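You operate a simulated robot arm through the tools that you are given. There is no shell and no other tool. Be economical: measure what you need, move in short steps, check, and stop when the job is done.

Carry out the task below with a simulated robot arm. There is one attempt and no reset: what you move stays moved.

Task
Take the small yellow spool and put it on top of the pink dessert glass.
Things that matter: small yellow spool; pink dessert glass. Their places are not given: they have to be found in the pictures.

The check looks at the end state, three seconds after you hand in, the way a careful person would. Anything else that was tipped, shoved, dropped, spilled or broken makes it a failure.

Robot
A 7-joint arm with a two-finger parallel gripper, fixed in place. Base frame: the origin is at the foot of the arm, x ahead of it, y to its left, z up; the work surface is at about z = 0. Lengths are in mm, angles in rad, forces in N, time in s.
With the tool pointing down near the work surface it reaches from about 240 to 620 mm from the base axis. Its first joint turns from -1.152 to 1.152 rad. Payload 2.6 kg.
The TCP is the grasp point between the finger pads, 30 mm short of the fingertips. In the tool frame z runs along the fingers and y along their closing line. Largest opening 94 mm; finger width 28, thickness 10; the body of the gripper, 50 by 96 mm, starts 55 mm behind the TCP.
Orientation is told as [roll, pitch, yaw] about the base's x, y, z axes, in that order, counted from this pose: with the fingers straight down and closing along the base's y, the tool's x points along the base's -x, its y along +y and its z along -z.

Tools
- The arm moves only by the tool move_arm. Its argument "series" is a list of rows, each an object of numbers (a shift or turn left out is 0, a gripper value left out holds the last): "grip": the gripper command, from -1 (shut) to 1 (fully open), values between in proportion; "tx", "ty", "tz": the shift along the tool's x, y, z in cm; "yaw": the turn about the tool's z in degrees. In form: [{"grip": .., "tx": .., "ty": .., "tz": .., "yaw": ..}, ...]. A call has 1 to 12 rows; each row shifts and turns the commanded pose from where the row before left it, along the tool's axes as they then stand. Rows are played at 5 a second. More than 50 mm and 0.15 rad between two rows, or a gripper value outside its range, and nothing of the call is played. A pose out of reach is approached as far as the arm can. The call stops where the force on the tool passes 40 N (or 10 N more than at its start, if that is more) or the arm is blocked; 0.2 s more then pass. Each finger travels about 72 mm/s and halts on what it meets, pressing with about 41 N; the grip force reading is that of the motor and also rises with nothing between the fingers. The clock runs only during rows and for 0.2 s after the last one: add rows that do not move to give the fingers time. The reply holds the time, the measured pose of the TCP, the force on the tool along the base axes, the opening and the grip force, in the units named above and with some noise, and new pictures: "views" is both (left out), scene, wrist or none.
- Cameras (640 x 400 px; columns grow to the right, rows downward): "scene" is fixed at [34.6, 425.5, 583.2]; the picture's right is [-0.78, -0.62, 0.00], its down [-0.33, 0.41, -0.85] and it looks along [0.53, -0.66, -0.53] (base axes); focal length 329 px, centre (320, 200). "wrist" rides on the gripper at [-37, 0, -58] in the tool frame; the picture's right is [0.00, -1.00, 0.00], its down [0.97, 0.00, -0.24] and it looks along [0.24, 0.00, 0.97] (tool axes); focal length 218 px, centre (320, 200).
- probe_pixels(camera, pixels): for up to 12 pixels [column, row] of the newest picture of that camera ("zoom" is the newest enlarged one), the place [x, y, z] in the base frame of the surface seen there, good to about 2 mm, but the place of the scene camera against the robot may be out by one fixed shift of up to 25 mm in any direction. No time passes.
- enlarge(camera, box): a new picture of the part [left, top, right, bottom] of that camera's present view, enlarged. No time passes.
- sign_off(): hands the job in; it is judged then, once.

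Go step by step. Measure first, check grasps and placings, and put right what went wrong. The budget is 60 turns and 120 pictures, counting those below and the enlarged ones. Unless the task says otherwise, let go and move clear before handing in, and close with one line.

The tools are called as a command line: name --argument value ..., lists and objects as JSON in quotes. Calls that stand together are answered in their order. move_arm: Moves the arm, as the interface text tells. Its arguments: {"type":"object","properties":{"series":{"type":"array","items":{"type":"object","properties":{"grip":{"type":"number"},"tx":{"type":"number"},"ty":{"type":"number"},"tz":{"type":"number"},"yaw":{"type":"number"}}}},"views":{"type":"string","enum":["both","scene","wrist","none"]}},"required":["series"]} The other tools are called the same way: probe_pixels (camera, pixels) gives the place of the surface under pixels of a picture; enlarge (camera, box) takes an enlarged picture of a part of a camera's view; sign_off () hands the job in.

At the start:

```text
t: 0.0
eef_pos: [389.6, -57.3, 311.8]
ee_rot: [-0.001, 0.0, -0.001]
contact_force: [-0.2, -0.4, 0.3]
gripper_width: 94.1
gripper_force: 0.0
```

scene: 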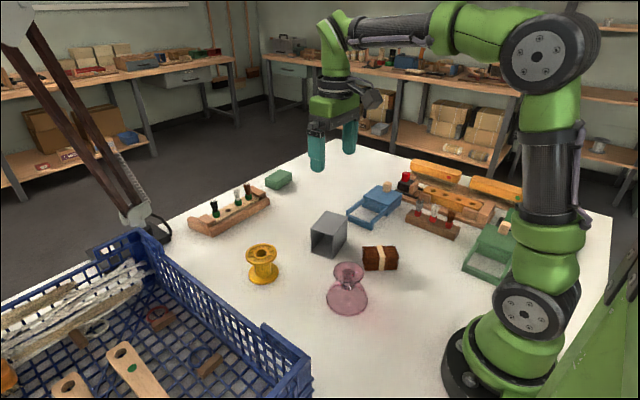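
wrist: 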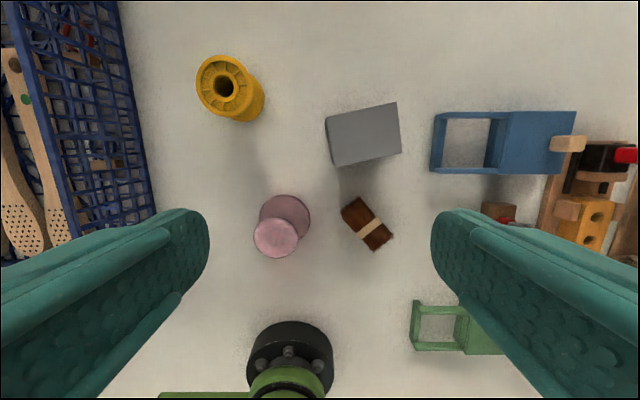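

The yellow spool shows at scene (262,263) and wrist (230,88); the pink glass at scene (347,288) and wrist (280,228). I'll enlarge both and probe.

enlarge --camera "scene" --box '[230, 220, 410, 332]'

enlarge --camera "wrist" --box '[170, 30, 410, 280]'

probe_pixels --camera "wrist" --pixels '[[205, 88], [242, 88], [224, 66], [224, 107], [259, 100], [275, 238], [258, 238], [294, 238], [300, 210], [300, 300], [362, 130], [368, 224]]'

probe_pixels --camera "scene" --pixels '[[250, 250], [275, 250], [262, 258], [262, 246], [262, 282], [347, 263], [335, 270], [362, 270], [349, 275], [347, 312], [327, 298], [366, 298]]'

```text
3.56 times, centred on (320, 276) of scene
```

zoom: 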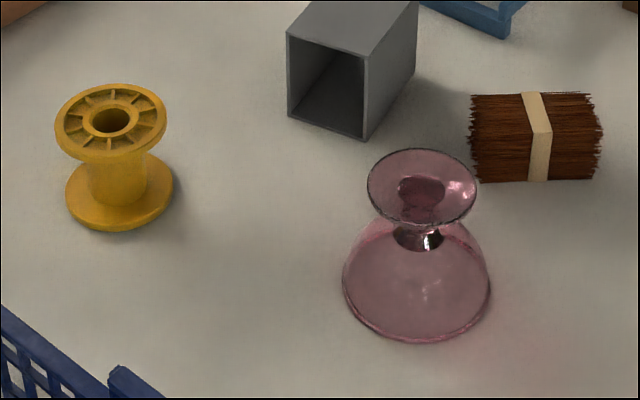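

```text
1.60 times, centred on (290, 155) of wrist
```

zoom: 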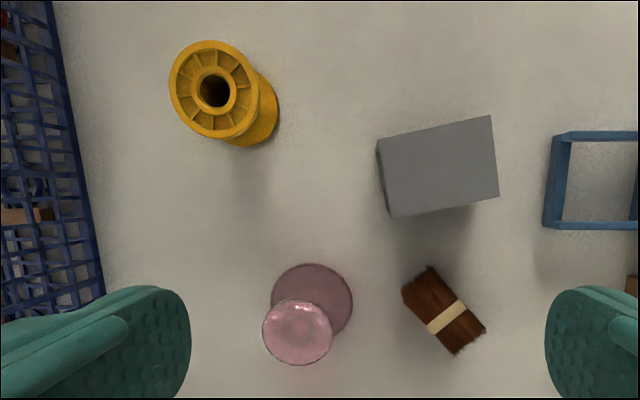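

```text
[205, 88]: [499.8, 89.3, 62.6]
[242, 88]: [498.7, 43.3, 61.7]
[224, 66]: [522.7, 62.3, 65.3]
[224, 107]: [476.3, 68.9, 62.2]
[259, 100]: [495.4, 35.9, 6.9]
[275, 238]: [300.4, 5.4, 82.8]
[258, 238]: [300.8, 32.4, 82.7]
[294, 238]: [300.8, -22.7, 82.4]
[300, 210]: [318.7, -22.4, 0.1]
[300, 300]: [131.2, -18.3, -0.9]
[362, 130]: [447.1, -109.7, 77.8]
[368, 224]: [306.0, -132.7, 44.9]
```

```text
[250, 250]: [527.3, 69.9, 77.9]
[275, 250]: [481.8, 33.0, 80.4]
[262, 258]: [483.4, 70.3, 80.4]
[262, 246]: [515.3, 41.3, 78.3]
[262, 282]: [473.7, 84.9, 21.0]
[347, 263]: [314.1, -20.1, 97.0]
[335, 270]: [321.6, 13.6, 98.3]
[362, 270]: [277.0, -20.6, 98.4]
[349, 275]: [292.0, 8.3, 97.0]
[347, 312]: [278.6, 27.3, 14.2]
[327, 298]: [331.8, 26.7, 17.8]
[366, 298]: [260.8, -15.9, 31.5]
```

The glass stands upside down with its foot on top at about z 83, centred near (300, 5). The spool is about 63 tall with its centre near (499, 66). I'll move above the spool at a safe height and look again.

move_arm --series '[{"grip": 1, "tx": -2.7, "ty": 3.1}, {"tx": -2.7, "ty": 3.1}, {"tx": -2.7, "ty": 3.1}, {"tx": -2.7, "ty": 3.0}, {"tz": 4}, {"tz": 4}, {}, {}]'

```text
t: 1.8
eef_pos: [497.1, 67.2, 234.0]
ee_rot: [-0.001, 0.001, 0.0]
contact_force: [-0.5, 1.0, -0.5]
gripper_width: 94.0
gripper_force: 0.0
```

scene: 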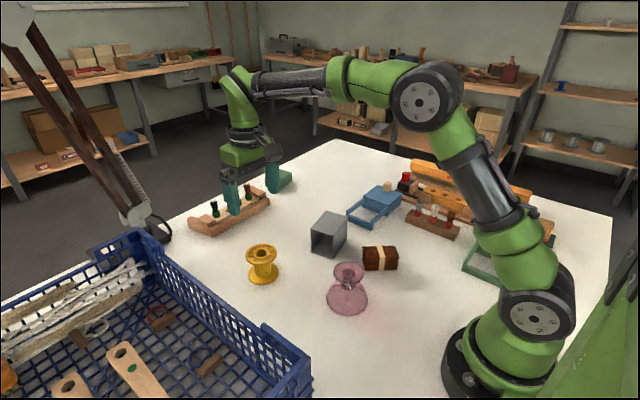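
wrist: 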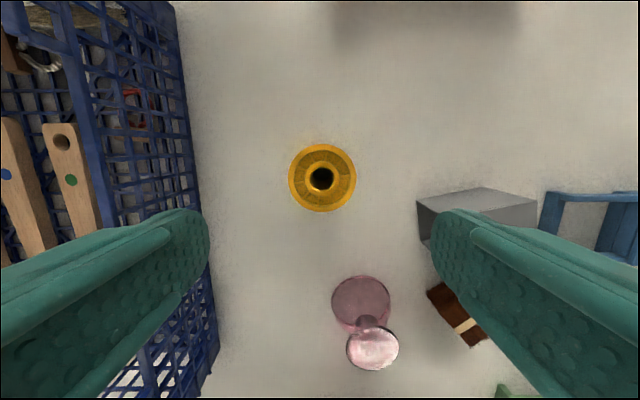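

The spool is now at wrist (322,178), seen nearly from above, with the basket wall on the left. I'll probe the spool edges, the basket and the box.

probe_pixels --camera "wrist" --pixels '[[292, 178], [352, 178], [322, 148], [322, 207], [310, 160], [334, 197], [190, 150], [170, 60], [200, 190], [430, 200], [372, 332], [372, 366]]'

probe_pixels --camera "scene" --pixels '[[160, 240], [220, 290], [265, 325], [310, 375], [262, 258]]'

```text
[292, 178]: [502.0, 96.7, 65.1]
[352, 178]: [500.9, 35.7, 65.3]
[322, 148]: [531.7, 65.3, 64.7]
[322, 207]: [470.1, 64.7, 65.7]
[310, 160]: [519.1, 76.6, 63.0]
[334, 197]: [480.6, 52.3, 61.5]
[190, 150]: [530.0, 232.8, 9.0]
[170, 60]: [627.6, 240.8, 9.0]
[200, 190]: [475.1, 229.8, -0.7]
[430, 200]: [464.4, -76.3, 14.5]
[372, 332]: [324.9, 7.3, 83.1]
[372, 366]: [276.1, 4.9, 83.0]
```

```text
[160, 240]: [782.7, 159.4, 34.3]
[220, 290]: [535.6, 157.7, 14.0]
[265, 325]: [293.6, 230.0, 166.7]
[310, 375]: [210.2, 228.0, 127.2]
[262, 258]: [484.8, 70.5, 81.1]
```

The spool centre is (501, 66), its top is at 65 and its diameter is about 66. The space around it is free, so I'll go down to TCP z ≈ 40.

move_arm --series '[{"tx": -0.4, "ty": -0.1, "tz": 3}, {"tz": 4}, {"tz": 4}, {"tz": 3}, {"tz": 3}, {"tz": 2.4}, {}, {}]'

```text
t: 3.6
eef_pos: [501.0, 67.6, 37.0]
ee_rot: [0.0, 0.001, 0.001]
contact_force: [-0.6, 1.2, -0.7]
gripper_width: 94.1
gripper_force: 0.1
```

scene: 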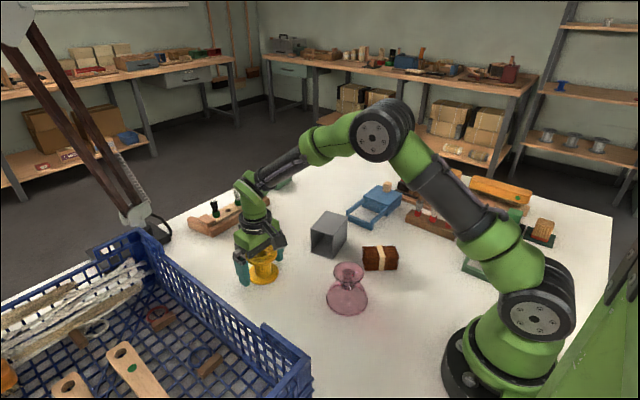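
wrist: 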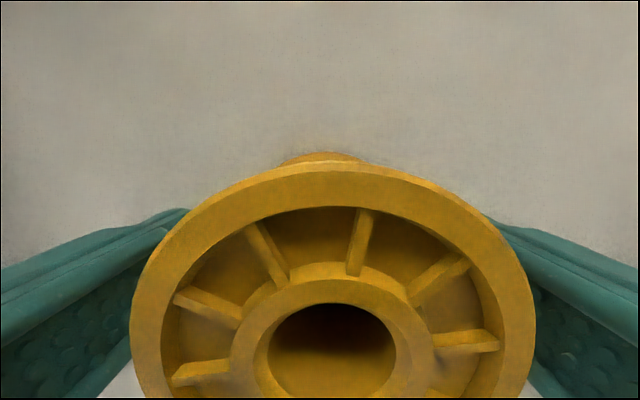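

The fingers straddle the spool, whose hub sits slightly right of centre at about column 333. I'll nudge over about 2 mm and close.

move_arm --series '[{"ty": -0.2}, {"grip": -1}, {}, {}, {}, {}]' --views "wrist"

```text
t: 5.0
eef_pos: [501.5, 64.1, 38.8]
ee_rot: [0.001, 0.001, 0.0]
contact_force: [-0.6, 0.7, 1.0]
gripper_width: 72.3
gripper_force: 41.3
```

wrist: 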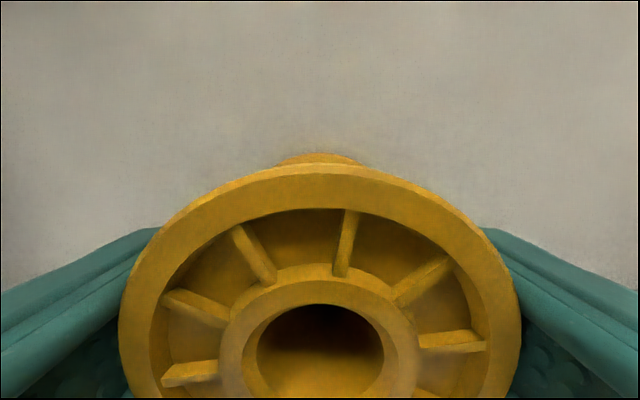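

The grip is firm at 72 mm with 41 N, and the hub is centred at column 320. I'll lift it.

move_arm --series '[{"tz": -1}, {"tz": -2}, {"tz": -3}, {"tz": -3}, {"tz": -3}, {"tz": -3}, {"tz": -2}, {}, {}]'

```text
t: 7.0
eef_pos: [502.0, 62.1, 206.9]
ee_rot: [0.0, 0.0, -0.001]
contact_force: [-0.5, -0.6, -0.2]
gripper_width: 72.4
gripper_force: 41.3
```

scene: 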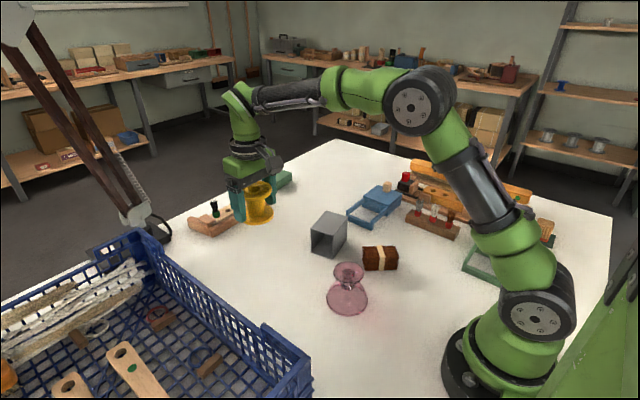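
wrist: 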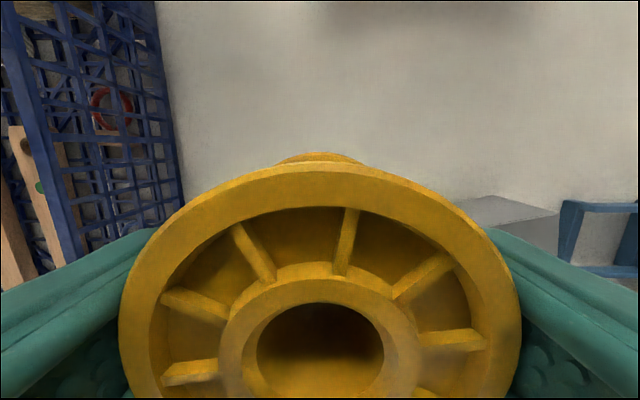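

The spool lifted cleanly with its bottom at about z 168. I'll carry it over the glass at (300.5, 5.5).

move_arm --series '[{"tx": 1.5, "ty": -0.4}, {"tx": 2.8, "ty": -0.8}, {"tx": 3, "ty": -0.85}, {"tx": 3, "ty": -0.85}, {"tx": 3, "ty": -0.85}, {"tx": 3, "ty": -0.85}, {"tx": 2.5, "ty": -0.7}, {"tx": 1.3, "ty": -0.4}, {}, {}, {}]'

```text
t: 9.4
eef_pos: [300.1, 5.3, 209.0]
ee_rot: [-0.001, 0.0, 0.0]
contact_force: [0.2, 0.1, -1.5]
gripper_width: 72.0
gripper_force: 40.8
```

scene: 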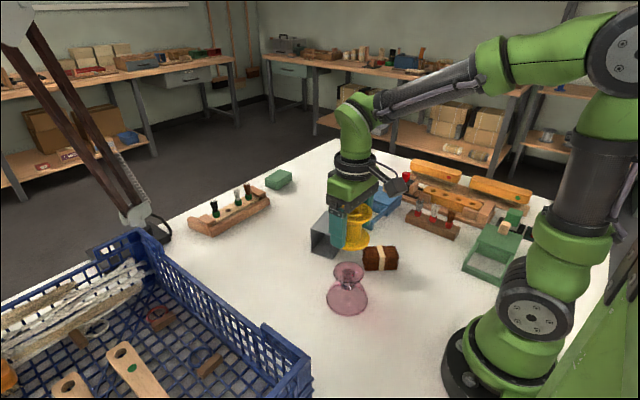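
wrist: 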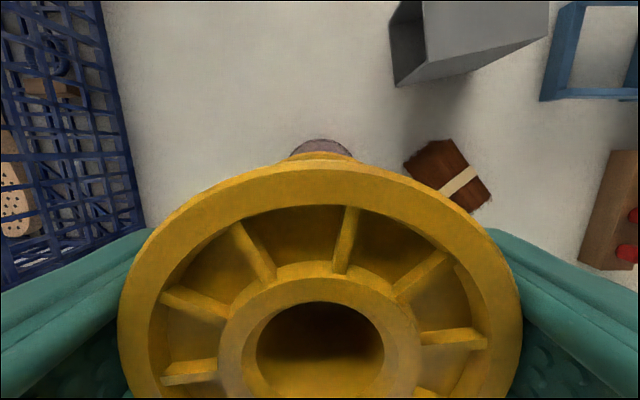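

The spool is now above the glass. Next I'll go down to about 10 mm above the foot and check alignment.

move_arm --series '[{"tz": 2}, {"tz": 2}, {"tz": 2}, {"tz": 1}, {"tz": 0.5}, {}, {}]'

enlarge --camera "scene" --box '[290, 210, 410, 330]'

```text
t: 11.0
eef_pos: [300.8, 5.5, 132.3]
ee_rot: [0.001, 0.0, 0.0]
contact_force: [-1.1, 0.9, -1.6]
gripper_width: 72.3
gripper_force: 41.5
```

scene: 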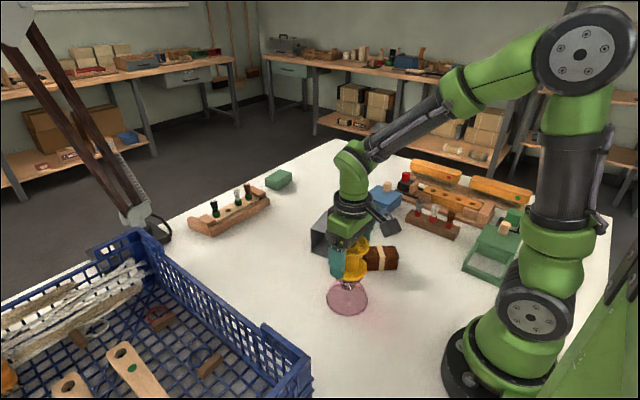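
wrist: 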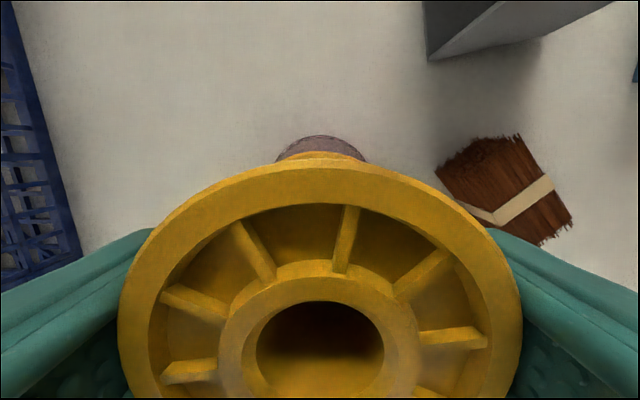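

```text
3.33 times, centred on (350, 270) of scene
```

zoom: 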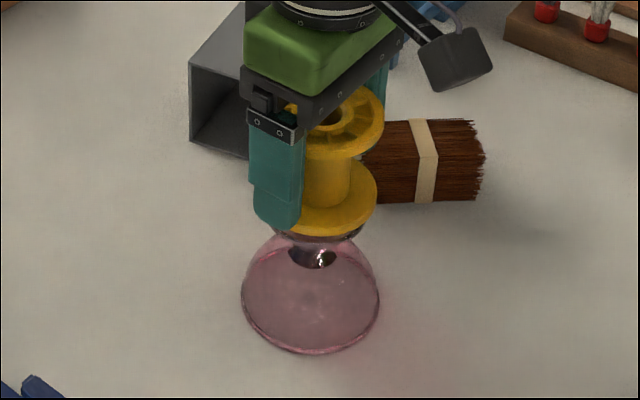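

The spool hovers over the foot, and the wrist view shows the bowl rim symmetric around column 321. I'll probe the held spool to refine the x alignment.

probe_pixels --camera "wrist" --pixels '[[320, 178], [122, 350], [516, 350], [320, 290], [320, 300], [320, 140], [310, 154]]'

probe_pixels --camera "zoom" --pixels '[[374, 192], [365, 212], [340, 228], [320, 231], [376, 125], [381, 100], [345, 180], [320, 245], [362, 234], [244, 290], [377, 295], [311, 348]]'

```text
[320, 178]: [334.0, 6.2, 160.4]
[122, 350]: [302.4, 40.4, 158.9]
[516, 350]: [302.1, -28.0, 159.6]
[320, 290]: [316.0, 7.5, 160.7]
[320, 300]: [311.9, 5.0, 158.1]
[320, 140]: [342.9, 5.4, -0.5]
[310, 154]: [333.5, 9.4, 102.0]
```

```text
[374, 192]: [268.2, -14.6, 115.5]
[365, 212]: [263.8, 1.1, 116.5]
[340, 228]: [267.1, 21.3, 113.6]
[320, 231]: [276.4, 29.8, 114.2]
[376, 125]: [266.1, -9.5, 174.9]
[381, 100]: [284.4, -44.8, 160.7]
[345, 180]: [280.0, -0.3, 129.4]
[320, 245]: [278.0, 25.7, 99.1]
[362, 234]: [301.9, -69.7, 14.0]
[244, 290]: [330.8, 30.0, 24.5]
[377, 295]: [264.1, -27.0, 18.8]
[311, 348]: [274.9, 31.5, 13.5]
```

The held spool is centred at about (300, 6) with its bottom at about z 95, which matches the glass at (300.5, 5.5). I'll lower it in small steps.

move_arm --series '[{"tz": 0.5}, {"tz": 0.3}, {"tz": 0.1}, {"tz": 0.1}, {}, {}]' --views "none"

enlarge --camera "scene" --box '[310, 230, 390, 310]'

```text
t: 12.4
eef_pos: [300.7, 5.9, 123.4]
ee_rot: [0.0, -0.001, 0.0]
contact_force: [-3.5, 0.0, 8.1]
gripper_width: 71.7
gripper_force: 41.0
```

```text
5.00 times, centred on (350, 270) of scene
```

zoom: 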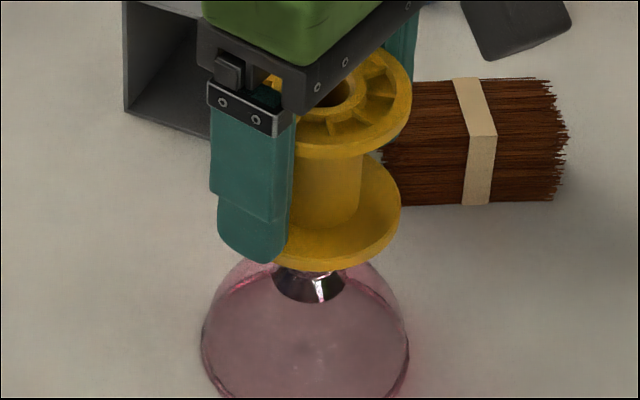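

The force reads 8 N upward, so the spool rests on the foot. I'll open the fingers gently.

move_arm --series '[{"grip": 0.6}, {"grip": 0.7}, {"grip": 0.8}, {"grip": 0.9}, {"grip": 1}, {}, {}]'

enlarge --camera "scene" --box '[310, 230, 390, 310]'

```text
t: 14.0
eef_pos: [301.9, 5.4, 121.8]
ee_rot: [-0.002, 0.0, 0.002]
contact_force: [0.1, 0.0, -0.1]
gripper_width: 94.0
gripper_force: 0.1
```

scene: 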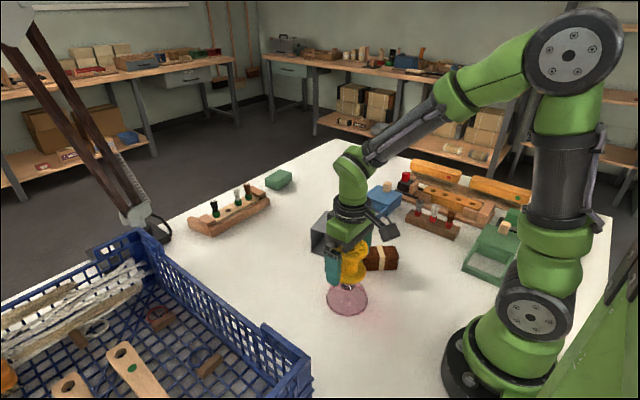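
wrist: 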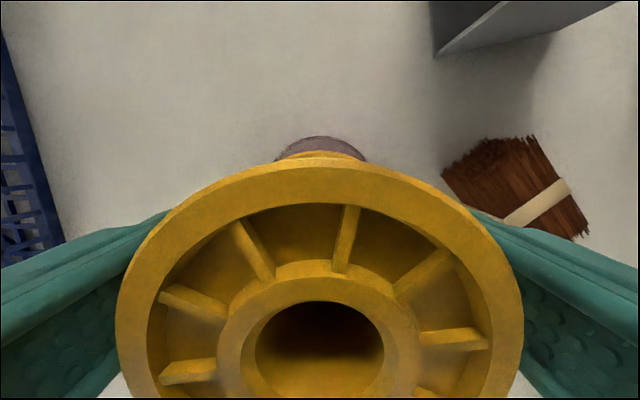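

```text
5.00 times, centred on (350, 270) of scene
```

zoom: 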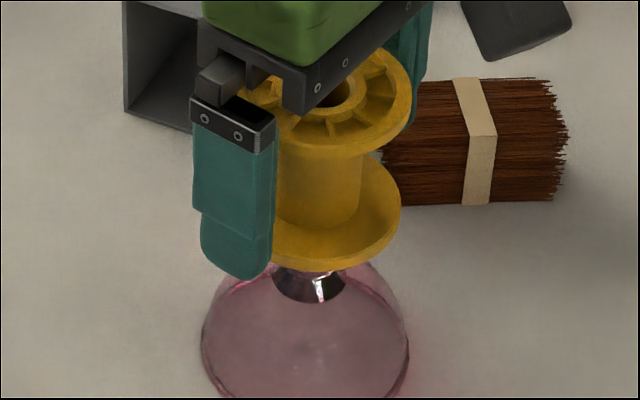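

The spool stands upright and still on the foot, and the fingers are clear on both sides. I'll retract straight up.

move_arm --series '[{"tz": -1}, {"tz": -2}, {"tz": -3}, {"tz": -3}, {"tz": -3}, {"tz": -3}, {"tz": -2}, {}, {}, {}]'

enlarge --camera "scene" --box '[290, 210, 410, 330]'

```text
t: 16.2
eef_pos: [299.8, 5.4, 292.0]
ee_rot: [-0.001, 0.0, -0.001]
contact_force: [-0.7, -0.2, -1.3]
gripper_width: 93.9
gripper_force: 0.0
```

scene: 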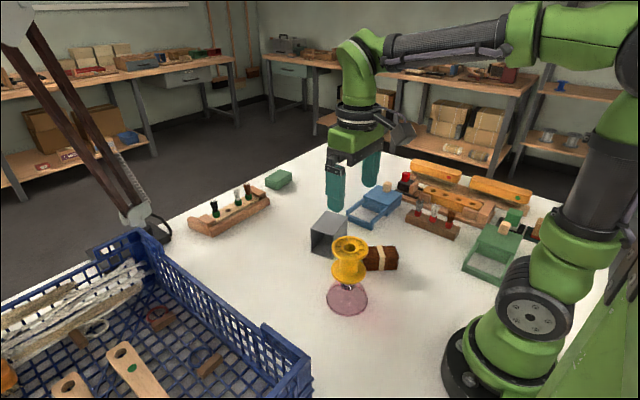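
wrist: 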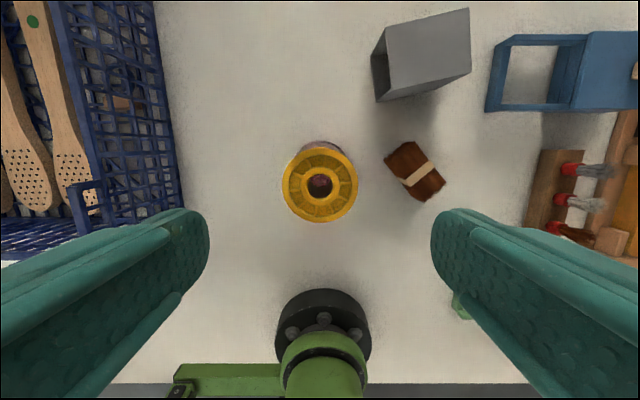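

```text
3.33 times, centred on (350, 270) of scene
```

zoom: 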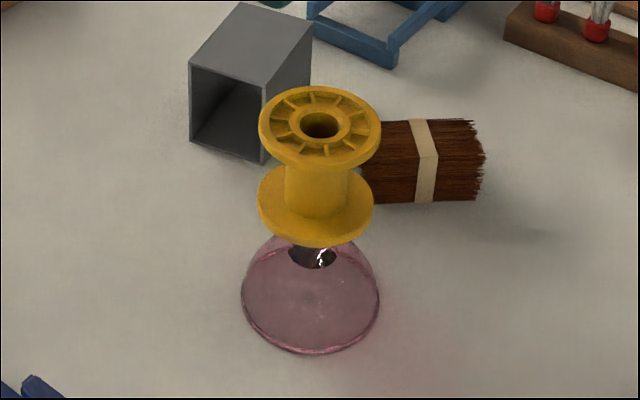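

The spool stands upright and centred on the glass (zoom 317,165). The arm is clear and nothing else has moved, so I'm handing in.

sign_off

```text
The job is handed in.
```

The small yellow spool is standing upright and centred on top of the pink dessert glass, which was upside down, so it rests on the glass's foot; the arm has let go and moved clear, and nothing else was disturbed.
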